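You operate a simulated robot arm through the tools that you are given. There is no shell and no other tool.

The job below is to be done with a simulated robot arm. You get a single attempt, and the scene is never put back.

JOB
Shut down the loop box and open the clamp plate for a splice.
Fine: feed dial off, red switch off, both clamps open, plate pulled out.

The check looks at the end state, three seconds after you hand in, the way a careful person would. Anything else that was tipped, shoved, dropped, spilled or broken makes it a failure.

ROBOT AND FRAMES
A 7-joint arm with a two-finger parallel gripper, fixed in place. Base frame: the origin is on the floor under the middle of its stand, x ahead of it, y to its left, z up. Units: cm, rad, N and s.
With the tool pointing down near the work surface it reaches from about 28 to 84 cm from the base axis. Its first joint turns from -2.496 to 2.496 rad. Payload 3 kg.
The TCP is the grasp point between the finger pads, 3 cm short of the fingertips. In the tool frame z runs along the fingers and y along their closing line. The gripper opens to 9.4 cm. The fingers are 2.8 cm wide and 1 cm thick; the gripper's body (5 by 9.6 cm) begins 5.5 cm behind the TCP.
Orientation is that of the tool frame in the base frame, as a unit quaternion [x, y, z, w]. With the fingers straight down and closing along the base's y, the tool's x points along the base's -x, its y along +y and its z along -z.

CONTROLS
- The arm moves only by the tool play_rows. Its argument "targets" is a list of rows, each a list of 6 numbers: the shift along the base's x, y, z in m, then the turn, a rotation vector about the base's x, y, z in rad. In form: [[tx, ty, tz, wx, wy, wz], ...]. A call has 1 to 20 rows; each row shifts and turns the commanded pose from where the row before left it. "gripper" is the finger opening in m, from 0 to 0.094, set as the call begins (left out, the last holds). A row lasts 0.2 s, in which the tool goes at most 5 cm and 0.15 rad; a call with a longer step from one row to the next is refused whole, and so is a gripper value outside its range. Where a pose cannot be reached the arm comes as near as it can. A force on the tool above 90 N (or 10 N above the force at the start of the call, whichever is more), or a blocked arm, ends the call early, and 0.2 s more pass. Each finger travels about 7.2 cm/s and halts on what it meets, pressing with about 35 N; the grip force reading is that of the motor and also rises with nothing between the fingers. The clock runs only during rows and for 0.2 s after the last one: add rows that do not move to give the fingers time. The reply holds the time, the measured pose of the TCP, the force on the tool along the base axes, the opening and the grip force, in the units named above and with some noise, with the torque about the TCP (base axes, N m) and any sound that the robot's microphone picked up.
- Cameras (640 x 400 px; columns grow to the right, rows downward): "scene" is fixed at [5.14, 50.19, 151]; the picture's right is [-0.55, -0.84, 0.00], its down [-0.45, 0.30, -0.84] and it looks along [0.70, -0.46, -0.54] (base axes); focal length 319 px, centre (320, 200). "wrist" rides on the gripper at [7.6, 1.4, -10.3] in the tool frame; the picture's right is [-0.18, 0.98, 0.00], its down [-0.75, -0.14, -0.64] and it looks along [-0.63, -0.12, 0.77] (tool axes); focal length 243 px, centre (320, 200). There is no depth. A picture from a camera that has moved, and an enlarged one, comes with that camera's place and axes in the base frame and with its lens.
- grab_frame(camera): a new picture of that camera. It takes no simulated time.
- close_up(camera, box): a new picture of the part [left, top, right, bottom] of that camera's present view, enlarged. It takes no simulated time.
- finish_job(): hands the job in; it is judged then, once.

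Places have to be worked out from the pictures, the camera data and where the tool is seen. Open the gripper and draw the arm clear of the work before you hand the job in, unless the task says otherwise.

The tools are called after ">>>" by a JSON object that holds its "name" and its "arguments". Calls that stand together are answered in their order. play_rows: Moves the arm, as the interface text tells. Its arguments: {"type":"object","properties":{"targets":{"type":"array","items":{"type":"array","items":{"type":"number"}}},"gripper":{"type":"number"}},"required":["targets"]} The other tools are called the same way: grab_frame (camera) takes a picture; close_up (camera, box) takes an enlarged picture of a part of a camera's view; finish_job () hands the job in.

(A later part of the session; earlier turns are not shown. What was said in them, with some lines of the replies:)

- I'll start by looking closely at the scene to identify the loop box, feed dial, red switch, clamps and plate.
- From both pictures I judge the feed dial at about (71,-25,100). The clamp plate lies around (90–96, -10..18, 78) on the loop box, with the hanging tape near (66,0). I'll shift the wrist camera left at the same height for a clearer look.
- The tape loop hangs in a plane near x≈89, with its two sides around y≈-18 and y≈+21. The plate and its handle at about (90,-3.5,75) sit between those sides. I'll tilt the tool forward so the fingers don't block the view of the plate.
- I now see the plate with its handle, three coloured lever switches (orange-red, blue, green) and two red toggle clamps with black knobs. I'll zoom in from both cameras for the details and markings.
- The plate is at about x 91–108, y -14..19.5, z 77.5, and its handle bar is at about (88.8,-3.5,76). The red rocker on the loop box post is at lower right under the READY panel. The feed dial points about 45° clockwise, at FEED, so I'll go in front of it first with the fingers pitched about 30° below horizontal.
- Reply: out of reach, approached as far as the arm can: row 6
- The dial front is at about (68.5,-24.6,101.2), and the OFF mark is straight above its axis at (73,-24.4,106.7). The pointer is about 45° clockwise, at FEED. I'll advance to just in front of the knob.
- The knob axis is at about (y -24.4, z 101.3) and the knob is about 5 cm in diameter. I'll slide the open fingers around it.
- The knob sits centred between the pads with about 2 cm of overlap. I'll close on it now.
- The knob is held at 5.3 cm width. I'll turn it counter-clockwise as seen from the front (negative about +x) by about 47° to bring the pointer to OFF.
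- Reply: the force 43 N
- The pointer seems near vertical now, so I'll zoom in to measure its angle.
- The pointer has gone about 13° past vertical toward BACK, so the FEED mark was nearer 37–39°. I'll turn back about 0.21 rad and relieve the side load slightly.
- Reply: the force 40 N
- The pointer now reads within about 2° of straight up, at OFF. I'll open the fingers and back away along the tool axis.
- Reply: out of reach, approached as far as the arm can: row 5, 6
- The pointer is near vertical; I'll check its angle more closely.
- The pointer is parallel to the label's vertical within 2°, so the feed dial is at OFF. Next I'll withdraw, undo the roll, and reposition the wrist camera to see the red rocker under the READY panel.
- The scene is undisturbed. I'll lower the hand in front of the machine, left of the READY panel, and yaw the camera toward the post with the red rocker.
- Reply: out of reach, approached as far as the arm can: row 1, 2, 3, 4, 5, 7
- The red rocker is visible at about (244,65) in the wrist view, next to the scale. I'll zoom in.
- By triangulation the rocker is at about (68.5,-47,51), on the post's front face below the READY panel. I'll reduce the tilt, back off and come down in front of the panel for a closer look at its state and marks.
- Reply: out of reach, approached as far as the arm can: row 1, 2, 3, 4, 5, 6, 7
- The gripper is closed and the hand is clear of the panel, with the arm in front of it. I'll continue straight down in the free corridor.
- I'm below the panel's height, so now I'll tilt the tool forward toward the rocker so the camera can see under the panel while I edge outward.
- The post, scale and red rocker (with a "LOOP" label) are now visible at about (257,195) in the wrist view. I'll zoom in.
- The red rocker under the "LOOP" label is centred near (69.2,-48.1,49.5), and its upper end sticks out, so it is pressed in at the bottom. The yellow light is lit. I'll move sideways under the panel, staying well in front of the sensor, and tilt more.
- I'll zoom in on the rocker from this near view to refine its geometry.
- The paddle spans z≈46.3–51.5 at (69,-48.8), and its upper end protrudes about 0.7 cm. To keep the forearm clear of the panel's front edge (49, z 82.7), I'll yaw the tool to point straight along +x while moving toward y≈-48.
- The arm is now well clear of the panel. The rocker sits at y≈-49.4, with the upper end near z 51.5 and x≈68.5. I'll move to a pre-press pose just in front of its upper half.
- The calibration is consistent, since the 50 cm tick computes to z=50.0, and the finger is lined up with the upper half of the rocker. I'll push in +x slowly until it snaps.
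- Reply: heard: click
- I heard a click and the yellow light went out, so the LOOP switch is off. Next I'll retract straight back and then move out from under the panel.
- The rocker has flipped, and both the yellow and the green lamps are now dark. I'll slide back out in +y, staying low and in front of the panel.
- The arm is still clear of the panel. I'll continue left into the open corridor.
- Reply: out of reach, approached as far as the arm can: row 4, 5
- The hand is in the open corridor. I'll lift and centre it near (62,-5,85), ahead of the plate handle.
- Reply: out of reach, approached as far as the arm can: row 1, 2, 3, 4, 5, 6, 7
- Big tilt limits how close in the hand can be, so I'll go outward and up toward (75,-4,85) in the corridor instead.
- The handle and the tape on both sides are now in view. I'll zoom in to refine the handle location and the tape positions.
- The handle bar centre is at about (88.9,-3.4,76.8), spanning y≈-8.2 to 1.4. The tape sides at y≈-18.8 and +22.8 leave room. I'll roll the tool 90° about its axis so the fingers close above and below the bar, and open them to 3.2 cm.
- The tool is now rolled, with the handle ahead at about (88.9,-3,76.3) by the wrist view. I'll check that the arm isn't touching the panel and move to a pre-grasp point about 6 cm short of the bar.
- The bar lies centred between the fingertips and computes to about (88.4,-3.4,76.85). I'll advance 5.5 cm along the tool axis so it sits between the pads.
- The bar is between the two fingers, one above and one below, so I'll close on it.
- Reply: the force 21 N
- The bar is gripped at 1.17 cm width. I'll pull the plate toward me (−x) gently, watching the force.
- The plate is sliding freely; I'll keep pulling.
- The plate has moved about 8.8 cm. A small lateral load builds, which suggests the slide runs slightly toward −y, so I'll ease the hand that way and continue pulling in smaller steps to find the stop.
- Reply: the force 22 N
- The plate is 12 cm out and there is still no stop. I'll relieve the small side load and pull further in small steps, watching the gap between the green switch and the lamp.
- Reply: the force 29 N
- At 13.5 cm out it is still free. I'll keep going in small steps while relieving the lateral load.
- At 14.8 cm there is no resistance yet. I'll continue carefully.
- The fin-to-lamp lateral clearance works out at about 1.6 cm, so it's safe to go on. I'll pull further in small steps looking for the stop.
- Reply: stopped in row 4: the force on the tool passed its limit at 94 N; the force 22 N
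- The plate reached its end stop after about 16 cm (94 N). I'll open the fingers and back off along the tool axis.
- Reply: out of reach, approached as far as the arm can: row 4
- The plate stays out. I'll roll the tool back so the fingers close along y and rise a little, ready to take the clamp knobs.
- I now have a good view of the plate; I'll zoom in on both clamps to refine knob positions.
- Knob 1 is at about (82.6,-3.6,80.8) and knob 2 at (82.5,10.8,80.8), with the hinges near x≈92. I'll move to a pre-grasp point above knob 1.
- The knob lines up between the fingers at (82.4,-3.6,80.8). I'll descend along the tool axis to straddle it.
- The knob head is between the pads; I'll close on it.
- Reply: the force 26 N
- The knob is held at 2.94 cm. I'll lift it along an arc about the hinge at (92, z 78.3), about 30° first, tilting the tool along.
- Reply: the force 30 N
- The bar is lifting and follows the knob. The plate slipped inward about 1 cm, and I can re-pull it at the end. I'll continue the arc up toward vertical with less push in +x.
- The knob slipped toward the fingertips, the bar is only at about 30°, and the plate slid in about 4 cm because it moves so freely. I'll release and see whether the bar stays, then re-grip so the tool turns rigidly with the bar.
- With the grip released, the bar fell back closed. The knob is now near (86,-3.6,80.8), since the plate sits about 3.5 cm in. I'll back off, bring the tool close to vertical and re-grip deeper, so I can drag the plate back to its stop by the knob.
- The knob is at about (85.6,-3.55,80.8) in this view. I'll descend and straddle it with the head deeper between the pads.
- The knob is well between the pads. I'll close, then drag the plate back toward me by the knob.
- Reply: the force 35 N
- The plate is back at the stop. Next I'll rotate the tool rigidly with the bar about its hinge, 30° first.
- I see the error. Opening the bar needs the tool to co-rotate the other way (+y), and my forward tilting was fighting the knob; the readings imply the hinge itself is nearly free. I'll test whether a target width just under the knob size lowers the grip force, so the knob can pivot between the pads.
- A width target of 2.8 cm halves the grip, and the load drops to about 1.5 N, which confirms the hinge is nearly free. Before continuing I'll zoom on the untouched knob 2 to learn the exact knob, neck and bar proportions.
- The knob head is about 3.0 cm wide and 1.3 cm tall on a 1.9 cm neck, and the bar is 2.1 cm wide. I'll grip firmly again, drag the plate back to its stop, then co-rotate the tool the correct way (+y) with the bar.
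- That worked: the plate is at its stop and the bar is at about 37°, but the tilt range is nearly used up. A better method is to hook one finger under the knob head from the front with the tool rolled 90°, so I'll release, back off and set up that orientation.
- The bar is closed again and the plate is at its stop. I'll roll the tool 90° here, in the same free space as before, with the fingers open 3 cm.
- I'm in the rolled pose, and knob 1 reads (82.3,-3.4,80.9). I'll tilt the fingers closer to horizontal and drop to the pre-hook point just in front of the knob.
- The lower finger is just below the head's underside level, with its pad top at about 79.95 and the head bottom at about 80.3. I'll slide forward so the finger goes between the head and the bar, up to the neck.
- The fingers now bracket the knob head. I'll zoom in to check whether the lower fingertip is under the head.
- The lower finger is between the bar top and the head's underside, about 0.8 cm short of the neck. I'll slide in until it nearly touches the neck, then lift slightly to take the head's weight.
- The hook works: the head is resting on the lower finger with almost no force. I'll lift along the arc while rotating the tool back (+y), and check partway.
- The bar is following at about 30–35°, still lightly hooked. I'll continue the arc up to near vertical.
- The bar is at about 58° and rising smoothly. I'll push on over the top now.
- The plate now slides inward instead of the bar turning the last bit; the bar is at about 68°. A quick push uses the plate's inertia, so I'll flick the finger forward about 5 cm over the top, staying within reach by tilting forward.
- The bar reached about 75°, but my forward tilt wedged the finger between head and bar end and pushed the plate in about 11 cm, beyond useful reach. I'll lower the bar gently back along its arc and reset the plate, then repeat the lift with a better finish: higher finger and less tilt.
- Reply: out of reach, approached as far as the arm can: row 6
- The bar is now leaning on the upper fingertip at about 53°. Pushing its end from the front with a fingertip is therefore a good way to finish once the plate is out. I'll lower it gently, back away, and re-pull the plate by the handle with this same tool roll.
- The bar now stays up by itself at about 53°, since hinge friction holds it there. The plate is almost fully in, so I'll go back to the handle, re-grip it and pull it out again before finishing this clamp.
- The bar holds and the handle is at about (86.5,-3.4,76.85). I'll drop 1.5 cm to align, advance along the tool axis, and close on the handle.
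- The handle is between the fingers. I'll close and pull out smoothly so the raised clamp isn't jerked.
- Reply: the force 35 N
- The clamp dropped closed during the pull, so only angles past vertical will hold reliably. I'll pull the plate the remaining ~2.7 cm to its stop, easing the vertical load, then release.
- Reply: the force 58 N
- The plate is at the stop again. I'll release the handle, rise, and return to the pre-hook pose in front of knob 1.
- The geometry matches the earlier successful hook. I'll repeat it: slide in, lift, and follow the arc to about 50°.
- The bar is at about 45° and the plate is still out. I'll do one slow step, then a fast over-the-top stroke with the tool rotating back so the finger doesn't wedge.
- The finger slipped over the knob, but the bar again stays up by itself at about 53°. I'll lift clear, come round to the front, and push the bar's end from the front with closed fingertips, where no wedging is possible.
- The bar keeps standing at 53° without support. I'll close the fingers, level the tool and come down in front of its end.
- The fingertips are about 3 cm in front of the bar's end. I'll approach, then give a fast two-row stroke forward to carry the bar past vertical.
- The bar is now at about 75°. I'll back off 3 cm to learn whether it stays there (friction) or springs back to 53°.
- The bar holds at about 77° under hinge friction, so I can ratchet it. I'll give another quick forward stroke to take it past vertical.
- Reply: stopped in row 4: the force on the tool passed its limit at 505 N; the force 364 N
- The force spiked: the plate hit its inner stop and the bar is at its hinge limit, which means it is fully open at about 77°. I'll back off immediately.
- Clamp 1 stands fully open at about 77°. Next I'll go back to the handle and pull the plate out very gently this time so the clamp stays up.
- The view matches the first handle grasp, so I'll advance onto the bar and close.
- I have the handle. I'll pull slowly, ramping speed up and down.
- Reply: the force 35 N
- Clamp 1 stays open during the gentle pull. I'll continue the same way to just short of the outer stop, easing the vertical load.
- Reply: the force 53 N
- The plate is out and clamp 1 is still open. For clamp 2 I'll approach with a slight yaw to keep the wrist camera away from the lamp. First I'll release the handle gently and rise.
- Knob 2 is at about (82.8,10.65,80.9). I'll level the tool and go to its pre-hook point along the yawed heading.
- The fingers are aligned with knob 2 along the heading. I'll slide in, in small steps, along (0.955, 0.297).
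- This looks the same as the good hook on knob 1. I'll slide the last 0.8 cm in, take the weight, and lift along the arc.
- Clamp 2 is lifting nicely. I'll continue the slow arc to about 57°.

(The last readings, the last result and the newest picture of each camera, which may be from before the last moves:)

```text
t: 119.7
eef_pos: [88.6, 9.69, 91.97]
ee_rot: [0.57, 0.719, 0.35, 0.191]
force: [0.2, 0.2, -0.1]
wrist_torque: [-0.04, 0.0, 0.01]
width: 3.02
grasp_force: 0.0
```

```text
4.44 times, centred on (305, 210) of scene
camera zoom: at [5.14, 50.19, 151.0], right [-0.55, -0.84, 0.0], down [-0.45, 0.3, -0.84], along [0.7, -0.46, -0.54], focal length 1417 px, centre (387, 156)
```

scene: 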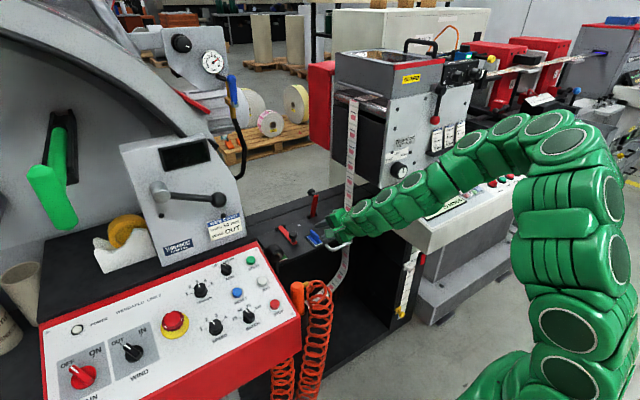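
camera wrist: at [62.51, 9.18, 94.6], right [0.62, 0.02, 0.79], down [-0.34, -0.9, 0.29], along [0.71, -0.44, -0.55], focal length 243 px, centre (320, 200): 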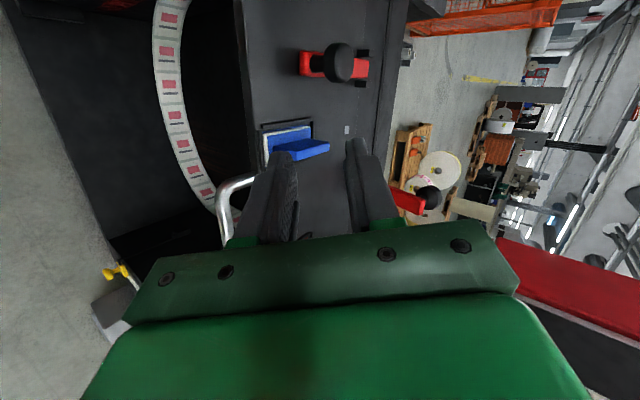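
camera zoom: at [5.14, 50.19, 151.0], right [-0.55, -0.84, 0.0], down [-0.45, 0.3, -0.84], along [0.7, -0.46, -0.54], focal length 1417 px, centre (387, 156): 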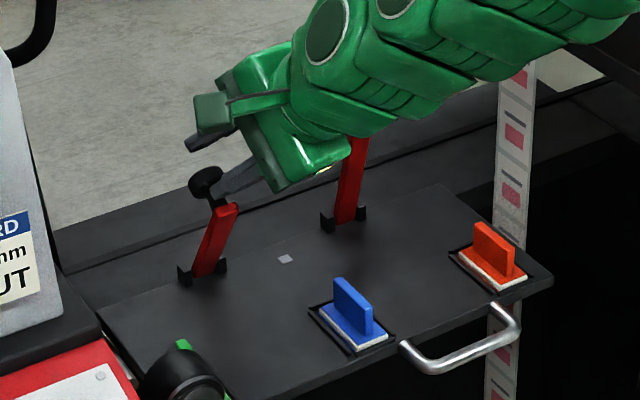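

Clamp 2 is at about 69° with only 2 cm of plate slip. I'll nudge it a little further, then withdraw the finger upward along the bar so it stays.

>>> {"name": "play_rows", "arguments": {"targets": [[0.012, 0, 0.0035, 0, 0.02, 0], [0.012, 0, 0.0025, 0, 0.02, 0], [0.008, 0, 0.0005, 0, 0.02, 0], [0, 0, 0, 0, 0, 0]]}}

>>> {"name": "close_up", "arguments": {"camera": "wrist", "box": [200, 60, 440, 250]}}

>>> {"name": "close_up", "arguments": {"camera": "scene", "box": [250, 165, 360, 255]}}

```text
t: 120.7
eef_pos: [91.72, 9.65, 92.8]
ee_rot: [0.579, 0.725, 0.332, 0.171]
force: [-1.0, -1.9, 4.3]
wrist_torque: [-0.02, 0.01, -0.01]
width: 2.87
grasp_force: 0.1
```

```text
2.11 times, centred on (320, 155) of wrist
camera zoom: at [84.22, 14.19, 102.05], right [0.76, -0.07, 0.64], down [-0.3, -0.92, 0.26], along [0.57, -0.4, -0.72], focal length 511 px, centre (320, 295)
```

zoom: 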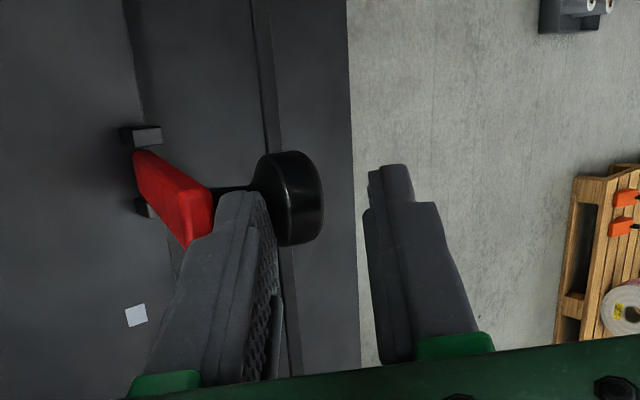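

```text
4.44 times, centred on (305, 210) of scene
camera zoom: at [5.14, 50.19, 151.0], right [-0.55, -0.84, 0.0], down [-0.45, 0.3, -0.84], along [0.7, -0.46, -0.54], focal length 1417 px, centre (387, 156)
```

zoom: 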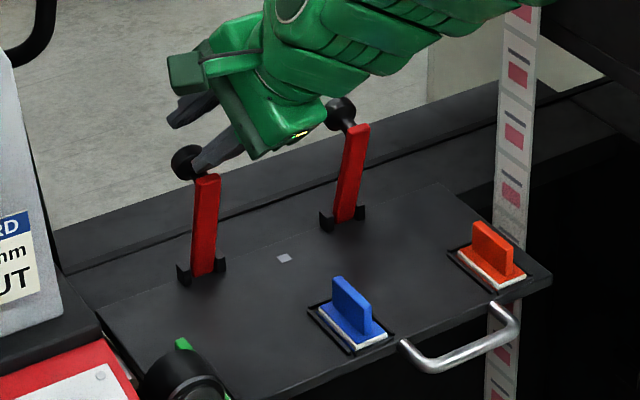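

Clamp 2 is now upright like clamp 1, and the plate barely moved. I'll withdraw the finger upward along the bar, slowly.

>>> {"name": "play_rows", "arguments": {"targets": [[0.0, 0, 0.008, 0, 0, 0], [0.0, 0, 0.012, 0, 0, 0], [0.0, 0, 0.015, 0, 0, 0], [0.0, 0, 0.02, 0, 0, 0], [0, 0, 0, 0, 0, 0]]}}

>>> {"name": "close_up", "arguments": {"camera": "wrist", "box": [160, 40, 480, 250]}}

>>> {"name": "close_up", "arguments": {"camera": "scene", "box": [250, 165, 360, 255]}}

```text
t: 121.9
eef_pos: [91.8, 9.67, 98.23]
ee_rot: [0.579, 0.725, 0.333, 0.171]
force: [0.6, -0.1, 0.2]
wrist_torque: [-0.03, -0.02, 0.03]
width: 3.0
grasp_force: 0.0
```

```text
1.90 times, centred on (320, 145) of wrist
camera zoom: at [84.25, 14.16, 107.49], right [0.76, -0.07, 0.64], down [-0.3, -0.92, 0.26], along [0.57, -0.4, -0.72], focal length 462 px, centre (320, 305)
```

zoom: 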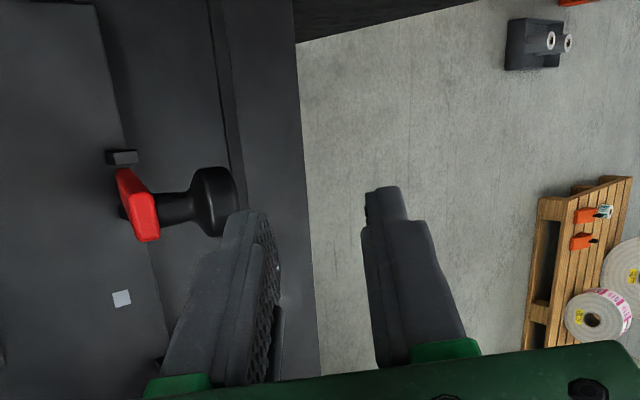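

```text
4.44 times, centred on (305, 210) of scene
camera zoom: at [5.14, 50.19, 151.0], right [-0.55, -0.84, 0.0], down [-0.45, 0.3, -0.84], along [0.7, -0.46, -0.54], focal length 1417 px, centre (387, 156)
```

zoom: 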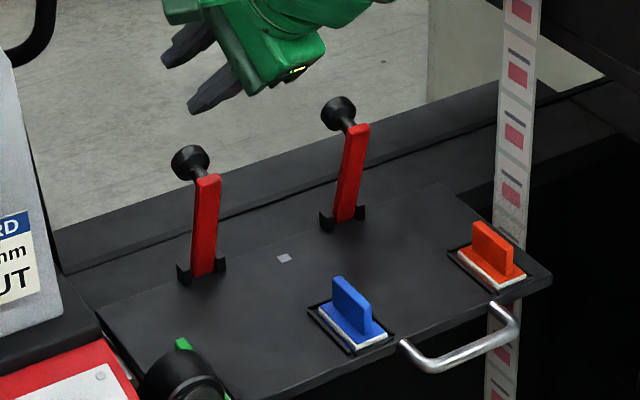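

Both clamps stand open side by side. The plate slipped in about 1.5–2 cm, so I'll back away high, return to the handle and gently draw it to the stop.

>>> {"name": "play_rows", "arguments": {"targets": [[-0.045, 0, 0.005, 0, 0, 0], [-0.045, 0, 0, 0, 0, 0], [-0.045, -0.01, 0, 0, 0, 0], [-0.02, -0.04, -0.01, 0, 0, -0.149], [-0.02, -0.04, -0.01, 0, 0, -0.149], [-0.015, -0.02, -0.03, 0, -0.08, 0], [-0.015, -0.015, -0.035, 0, -0.085, 0], [-0.01, -0.005, -0.02, 0, 0, 0], [0, 0, 0, 0, 0, 0]], "gripper": 0.032}}

>>> {"name": "grab_frame", "arguments": {"camera": "wrist"}}

>>> {"name": "close_up", "arguments": {"camera": "scene", "box": [250, 165, 390, 265]}}

```text
t: 123.9
eef_pos: [70.25, -3.22, 88.27]
ee_rot: [0.654, 0.61, 0.358, 0.27]
force: [0.0, 0.3, 0.8]
wrist_torque: [0.01, 0.0, 0.02]
width: 3.23
grasp_force: 0.0
```

```text
taken
camera wrist: at [62.96, 3.21, 96.41], right [0.59, -0.29, 0.75], down [-0.6, -0.79, 0.17], along [0.54, -0.55, -0.64], focal length 243 px, centre (320, 200)
```

wrist: 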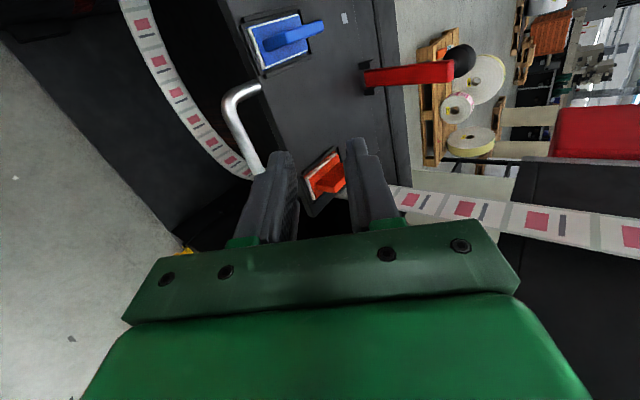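

```text
4.00 times, centred on (320, 215) of scene
camera zoom: at [5.14, 50.19, 151.0], right [-0.55, -0.84, 0.0], down [-0.45, 0.3, -0.84], along [0.7, -0.46, -0.54], focal length 1275 px, centre (320, 140)
```

zoom: 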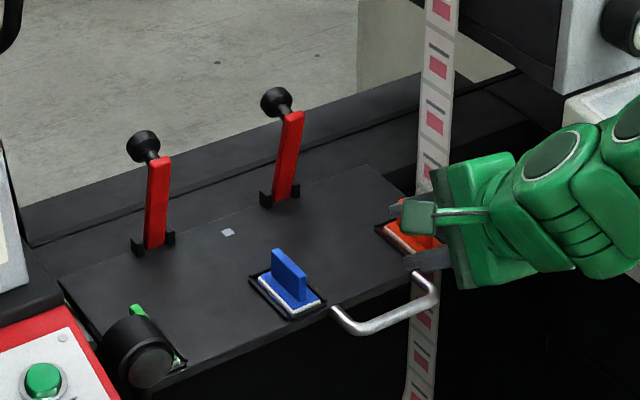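

Both clamps remain up. The handle is at x≈73.75, so I'll square the tool (small roll correction) and descend to the handle's pre-grasp point.

>>> {"name": "play_rows", "arguments": {"targets": [[-0.0105, -0.001, -0.035, -0.07, 0, 0], [-0.0105, -0.001, -0.036, -0.07, 0, 0], [0, 0, 0, 0, 0, 0]]}}

>>> {"name": "grab_frame", "arguments": {"camera": "wrist"}}

```text
t: 124.7
eef_pos: [68.01, -3.49, 80.99]
ee_rot: [0.632, 0.634, 0.314, 0.314]
force: [0.0, -0.9, 1.4]
wrist_torque: [-0.01, -0.03, -0.03]
width: 3.19
grasp_force: 0.2
```

```text
taken
camera wrist: at [60.81, 4.24, 88.27], right [0.59, -0.18, 0.78], down [-0.59, -0.76, 0.28], along [0.54, -0.63, -0.56], focal length 243 px, centre (320, 200)
```

wrist: 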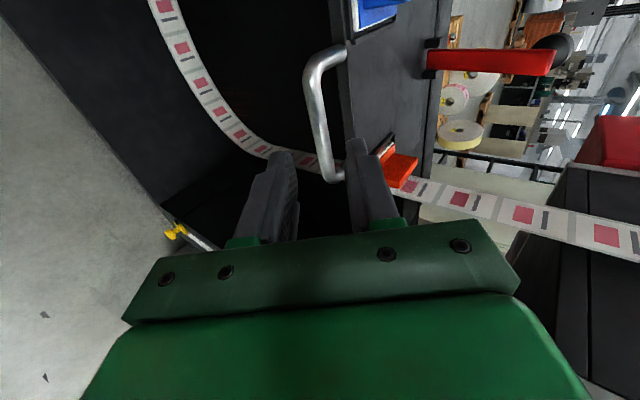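

The view is aligned. I'll advance onto the handle and close gently.

>>> {"name": "play_rows", "arguments": {"targets": [[0.015, 0.0003, -0.0108, 0, 0, 0], [0.015, 0.0003, -0.0108, 0, 0, 0], [0.014, 0.0003, -0.0108, 0, 0, 0], [0, 0, 0, 0, 0, 0]]}}

>>> {"name": "grab_frame", "arguments": {"camera": "wrist"}}

```text
t: 125.7
eef_pos: [72.49, -3.4, 77.93]
ee_rot: [0.633, 0.634, 0.314, 0.314]
force: [0.0, 0.6, 0.3]
wrist_torque: [0.01, -0.01, -0.03]
width: 3.21
grasp_force: 0.0
```

```text
taken
camera wrist: at [65.22, 4.21, 85.12], right [0.59, -0.18, 0.78], down [-0.59, -0.75, 0.28], along [0.54, -0.63, -0.56], focal length 243 px, centre (320, 200)
```

wrist: 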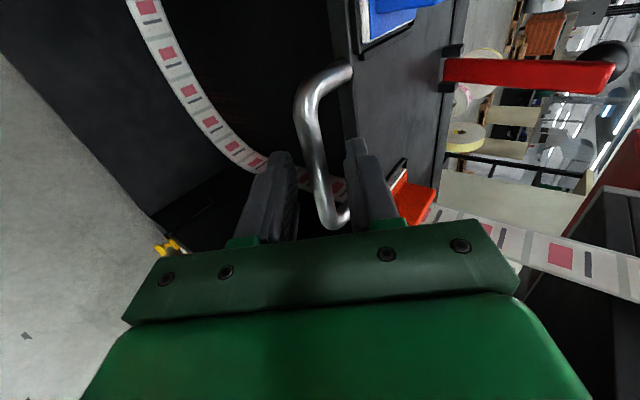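

The handle is bracketed. I'll close and pull the last ~1.4 cm slowly.

>>> {"name": "play_rows", "arguments": {"targets": [[0, 0, -0.0012, 0, 0, 0], [0, 0, 0, 0, 0, 0], [0, 0, 0, 0, 0, 0], [0, 0, 0, 0, 0, 0], [-0.001, 0, 0, 0, 0, 0], [-0.0015, 0, 0, 0, 0, 0], [-0.002, 0, 0, 0, 0, 0], [-0.002, 0, 0, 0, 0, 0], [-0.002, 0, 0, 0, 0, 0], [-0.0015, 0, 0, 0, 0, 0], [-0.001, 0, 0, 0, 0, 0], [0, 0, 0, 0, 0, 0]], "gripper": 0.0}}

>>> {"name": "close_up", "arguments": {"camera": "scene", "box": [250, 165, 390, 265]}}

```text
t: 128.3
eef_pos: [71.45, -3.49, 77.76]
ee_rot: [0.632, 0.635, 0.315, 0.314]
force: [-2.0, 2.2, 54.5]
wrist_torque: [-0.52, -0.69, 0.4]
width: 1.16
grasp_force: 45.2
```

```text
4.00 times, centred on (320, 215) of scene
camera zoom: at [5.14, 50.19, 151.0], right [-0.55, -0.84, 0.0], down [-0.45, 0.3, -0.84], along [0.7, -0.46, -0.54], focal length 1275 px, centre (320, 140)
```

zoom: 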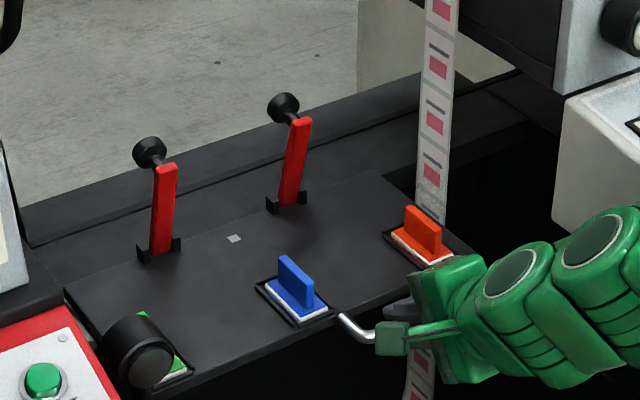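

Both clamps are still up and the stop hasn't been reached yet. I'll relieve the vertical load and creep further.

>>> {"name": "play_rows", "arguments": {"targets": [[0, 0, 0.001, 0, 0, 0], [-0.001, 0, 0, 0, 0, 0], [-0.001, 0, 0, 0, 0, 0], [-0.001, 0, 0, 0, 0, 0], [-0.001, 0, 0, 0, 0, 0], [-0.001, 0, 0, 0, 0, 0], [0, 0, 0, 0, 0, 0]]}}

>>> {"name": "close_up", "arguments": {"camera": "scene", "box": [250, 165, 390, 265]}}

```text
t: 129.9
eef_pos: [70.96, -3.43, 77.77]
ee_rot: [0.632, 0.634, 0.315, 0.315]
force: [32.6, 8.8, 10.2]
wrist_torque: [-0.92, -0.37, 0.08]
width: 1.17
grasp_force: 44.4
```

```text
4.00 times, centred on (320, 215) of scene
camera zoom: at [5.14, 50.19, 151.0], right [-0.55, -0.84, 0.0], down [-0.45, 0.3, -0.84], along [0.7, -0.46, -0.54], focal length 1275 px, centre (320, 140)
```

zoom: 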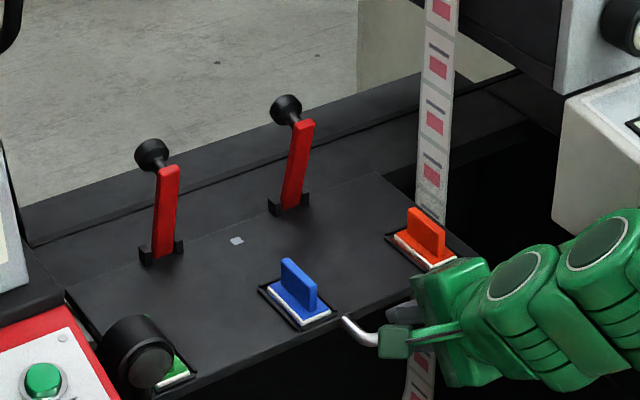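

The plate is firmly at its outer stop (32 N on the pull) and both clamps are up. I'll open the fingers and slide straight back along the tool axis.

>>> {"name": "play_rows", "arguments": {"targets": [[0, 0, 0, 0, 0, 0], [0, 0, 0, 0, 0, 0], [0, 0, 0, 0, 0, 0], [-0.008, 0, 0.006, 0, 0, 0], [-0.012, 0, 0.009, 0, 0, 0], [-0.014, 0, 0.0105, 0, 0, 0], [0, 0, 0.02, 0, 0, 0], [0, 0, 0.03, 0, 0, 0], [0, 0, 0, 0, 0, 0]], "gripper": 0.036}}

>>> {"name": "grab_frame", "arguments": {"camera": "wrist"}}

>>> {"name": "close_up", "arguments": {"camera": "scene", "box": [250, 165, 390, 265]}}

>>> {"name": "grab_frame", "arguments": {"camera": "scene"}}

```text
t: 131.9
eef_pos: [67.49, -3.38, 85.31]
ee_rot: [0.633, 0.634, 0.314, 0.315]
force: [-0.3, 0.3, 0.2]
wrist_torque: [-0.03, 0.01, 0.01]
width: 3.61
grasp_force: 0.0
```

```text
taken
camera wrist: at [60.21, 4.19, 92.56], right [0.59, -0.18, 0.78], down [-0.6, -0.75, 0.28], along [0.54, -0.63, -0.56], focal length 243 px, centre (320, 200)
```

wrist: 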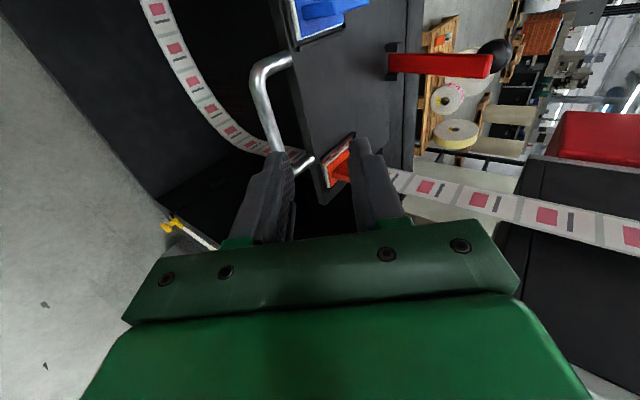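

```text
4.00 times, centred on (320, 215) of scene
camera zoom: at [5.14, 50.19, 151.0], right [-0.55, -0.84, 0.0], down [-0.45, 0.3, -0.84], along [0.7, -0.46, -0.54], focal length 1275 px, centre (320, 140)
```

zoom: 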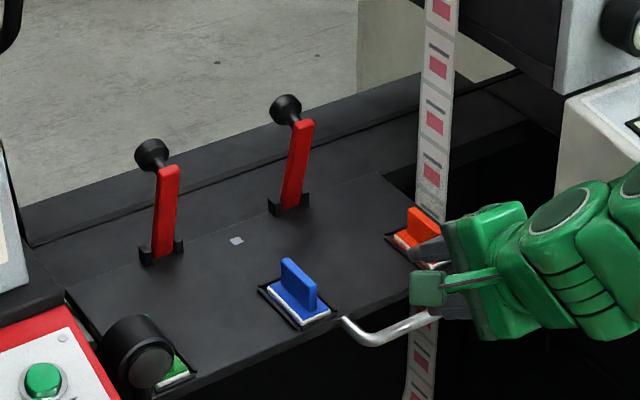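

```text
taken
```

scene: 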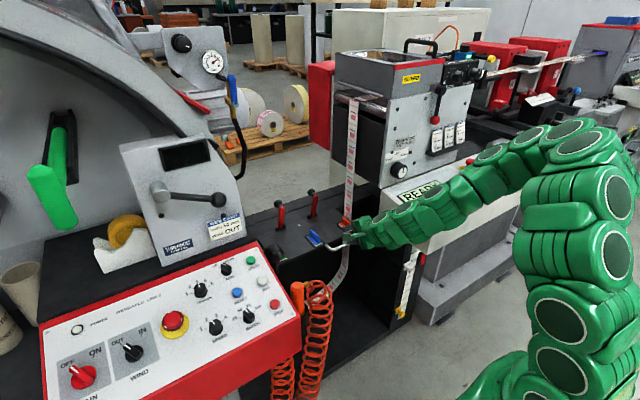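

The plate is out, both clamps are open, and the hand is free of the handle. I'll rise, roll the tool back as before, and draw the arm clear.

>>> {"name": "play_rows", "arguments": {"targets": [[0, 0, 0.035, 0, 0, 0], [0, 0, 0.01, -0.1148, 0, 0.085], [0, 0, 0.01, -0.1148, 0, 0.085], [0, 0, 0.01, -0.1148, 0, 0.085], [0, 0, 0.01, -0.1148, 0, 0.085], [0, 0, 0.01, -0.1148, 0, 0.085], [0, 0, 0.01, -0.1148, 0, 0.085], [0, 0, 0.01, -0.1148, 0, 0.085], [0, 0, 0.01, -0.1148, 0, 0.085], [0, 0, 0.01, -0.1148, 0, 0.085], [0, 0, 0, -0.1148, 0, 0.085], [0, 0, 0, -0.1148, 0, 0.085], [0, 0, 0.01, 0, 0.13, 0], [-0.01, 0, 0.02, 0, 0.13, 0], [-0.02, 0, 0.03, 0, 0.13, 0], [-0.02, 0, 0.03, 0, 0.13, 0], [0, 0, 0, 0, 0, 0]]}}

>>> {"name": "grab_frame", "arguments": {"camera": "wrist"}}

>>> {"name": "grab_frame", "arguments": {"camera": "scene"}}

```text
t: 135.5
eef_pos: [62.51, -3.47, 106.76]
ee_rot: [0.0, 0.979, -0.006, 0.203]
force: [0.7, -0.2, 0.4]
wrist_torque: [0.02, 0.05, 0.02]
width: 3.6
grasp_force: 0.1
```

```text
taken
camera wrist: at [51.45, -1.94, 113.1], right [0.17, 0.98, 0.06], down [0.44, -0.13, 0.89], along [0.88, -0.13, -0.45], focal length 243 px, centre (320, 200)
```

wrist: 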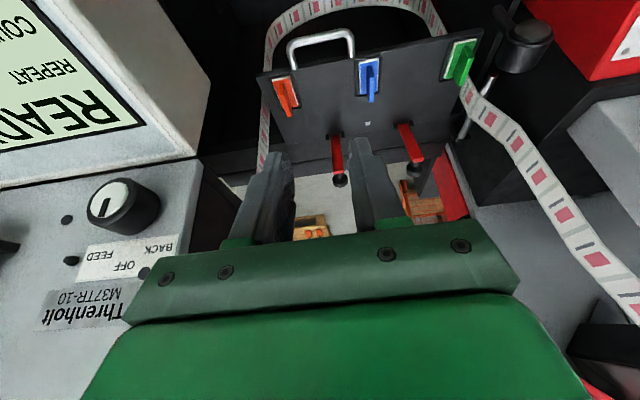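

```text
taken
```

scene: 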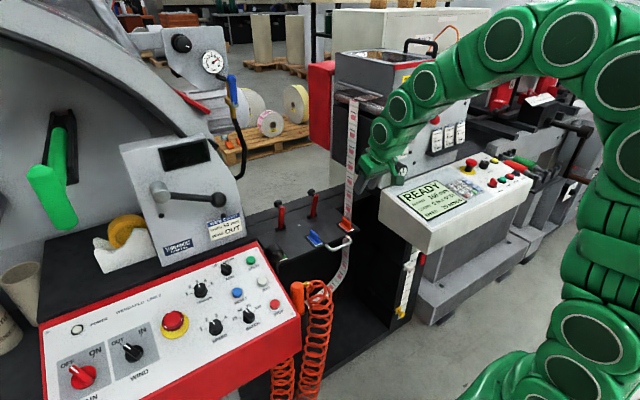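

I'll verify the end state with close-ups of the dial, clamps, rocker and panel.

>>> {"name": "close_up", "arguments": {"camera": "wrist", "box": [250, 0, 510, 220]}}

>>> {"name": "close_up", "arguments": {"camera": "wrist", "box": [40, 160, 200, 290]}}

>>> {"name": "close_up", "arguments": {"camera": "scene", "box": [380, 225, 460, 285]}}

>>> {"name": "close_up", "arguments": {"camera": "scene", "box": [240, 180, 360, 270]}}

>>> {"name": "close_up", "arguments": {"camera": "scene", "box": [380, 130, 560, 250]}}

```text
1.82 times, centred on (380, 110) of wrist
camera zoom: at [51.45, -1.94, 113.1], right [0.17, 0.98, 0.06], down [0.44, -0.13, 0.89], along [0.88, -0.13, -0.45], focal length 441 px, centre (211, 364)
```

zoom: 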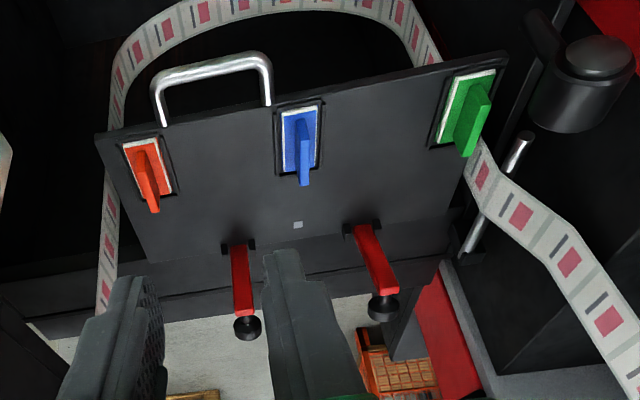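

```text
3.08 times, centred on (120, 225) of wrist
camera zoom: at [51.45, -1.94, 113.1], right [0.17, 0.98, 0.06], down [0.44, -0.13, 0.89], along [0.88, -0.13, -0.45], focal length 746 px, centre (935, 123)
```

zoom: 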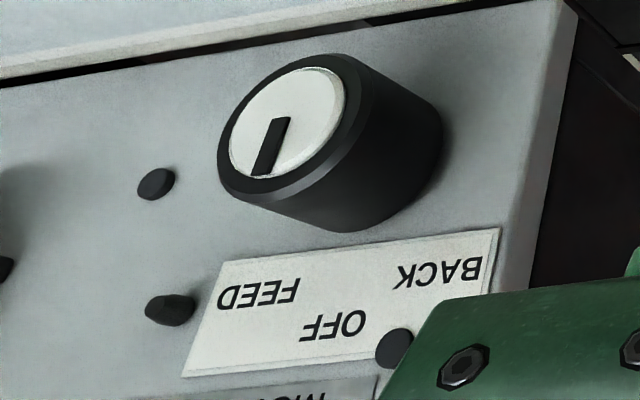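

```text
6.67 times, centred on (420, 255) of scene
camera zoom: at [5.14, 50.19, 151.0], right [-0.55, -0.84, 0.0], down [-0.45, 0.3, -0.84], along [0.7, -0.46, -0.54], focal length 2125 px, centre (-347, -167)
```

zoom: 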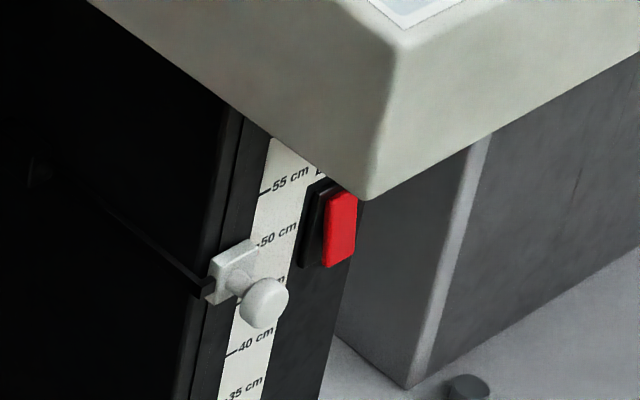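

```text
4.44 times, centred on (300, 225) of scene
camera zoom: at [5.14, 50.19, 151.0], right [-0.55, -0.84, 0.0], down [-0.45, 0.3, -0.84], along [0.7, -0.46, -0.54], focal length 1417 px, centre (409, 89)
```

zoom: 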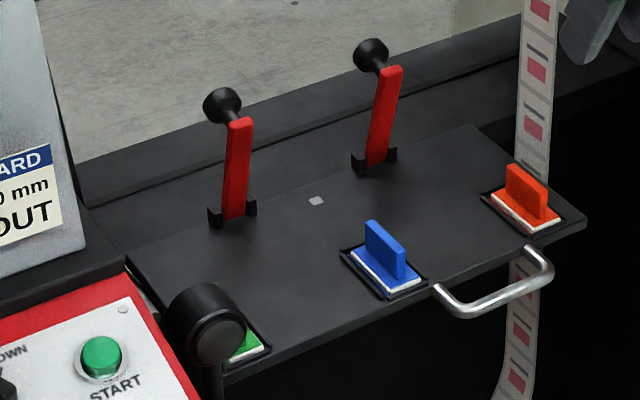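

```text
3.33 times, centred on (470, 190) of scene
camera zoom: at [5.14, 50.19, 151.0], right [-0.55, -0.84, 0.0], down [-0.45, 0.3, -0.84], along [0.7, -0.46, -0.54], focal length 1062 px, centre (-180, 233)
```

zoom: 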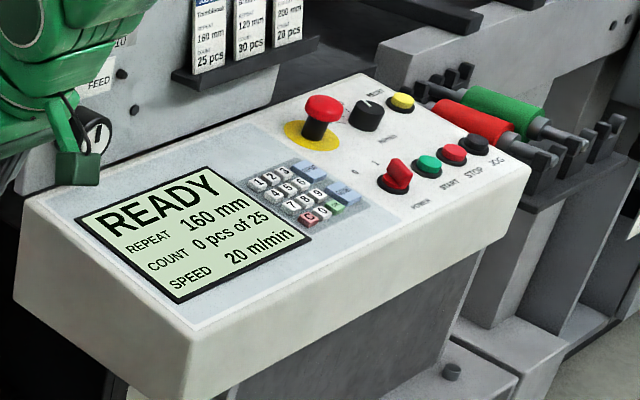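

Everything checks out: dial pointer at OFF, LOOP rocker flipped with the lamps dark, both clamps upright, plate at its stop, and nothing else disturbed. I'll raise the arm clear with the gripper open.

>>> {"name": "play_rows", "arguments": {"targets": [[-0.02, 0, 0.035, 0, 0.1, 0], [-0.025, 0, 0.035, 0, 0.1, 0], [-0.03, 0, 0.035, 0, 0.1, 0], [-0.03, 0, 0.03, 0, 0.1, 0], [-0.02, 0, 0.03, 0, 0, 0], [0, 0, 0, 0, 0, 0]], "gripper": 0.09}}

>>> {"name": "grab_frame", "arguments": {"camera": "scene"}}

>>> {"name": "close_up", "arguments": {"camera": "scene", "box": [240, 130, 440, 270]}}

```text
t: 136.9
eef_pos: [49.98, -3.48, 123.33]
ee_rot: [-0.002, 1.0, -0.006, 0.006]
force: [0.0, 0.8, 0.2]
wrist_torque: [0.02, 0.01, -0.01]
width: 8.99
grasp_force: 0.0
```

```text
taken
```

scene: 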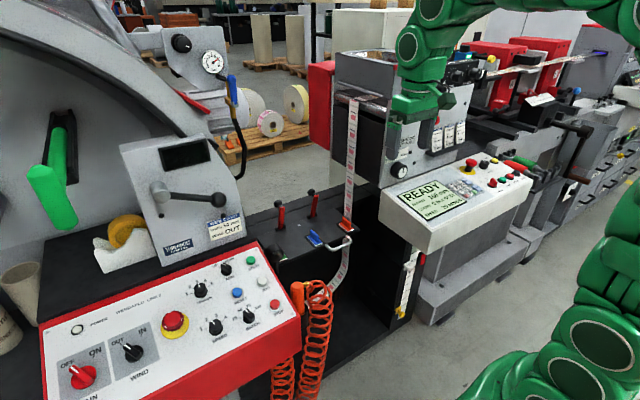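

```text
2.86 times, centred on (340, 200) of scene
camera zoom: at [5.14, 50.19, 151.0], right [-0.55, -0.84, 0.0], down [-0.45, 0.3, -0.84], along [0.7, -0.46, -0.54], focal length 911 px, centre (263, 200)
```

zoom: 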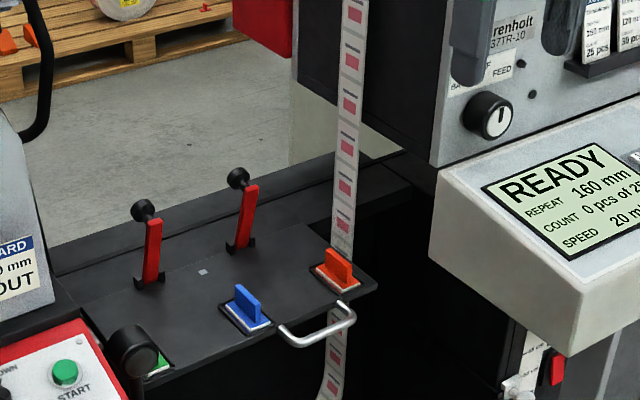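

The arm is clear with the gripper open, and both clamps have stood steady for over 10 s. The plate is out, the feed dial is at OFF and the LOOP switch is off, so I'm handing in.

>>> {"name": "finish_job", "arguments": {}}

```text
The job is handed in.
```

The loop box is shut down and the clamp plate is open for the splice. I've handed the job in; I don't have the check result.

- **Feed dial:** turned from FEED to OFF; the pointer sits within about 2° of the OFF mark.
- **Red switch:** the LOOP rocker is off. It clicked when I pressed it, and the yellow and green lamps went dark.
- **Clamps:** both are open, standing at about 77°, and stayed up for more than 10 s before hand-in. Hinge friction holds them, so a hard jolt to the plate could drop one.
- **Plate:** pulled out about 16 cm to its outer stop.

Opening the first clamp took several tries. On one push the plate reached its inner stop with the clamp at its hinge limit, and the force spiked to about 505 N before the arm stopped. I backed off at once and saw no damage to the plate, clamp or hinge afterwards.

In the final pictures the tape, the other switches and the READY panel looked unmoved. The arm is clear of the work with the gripper open.
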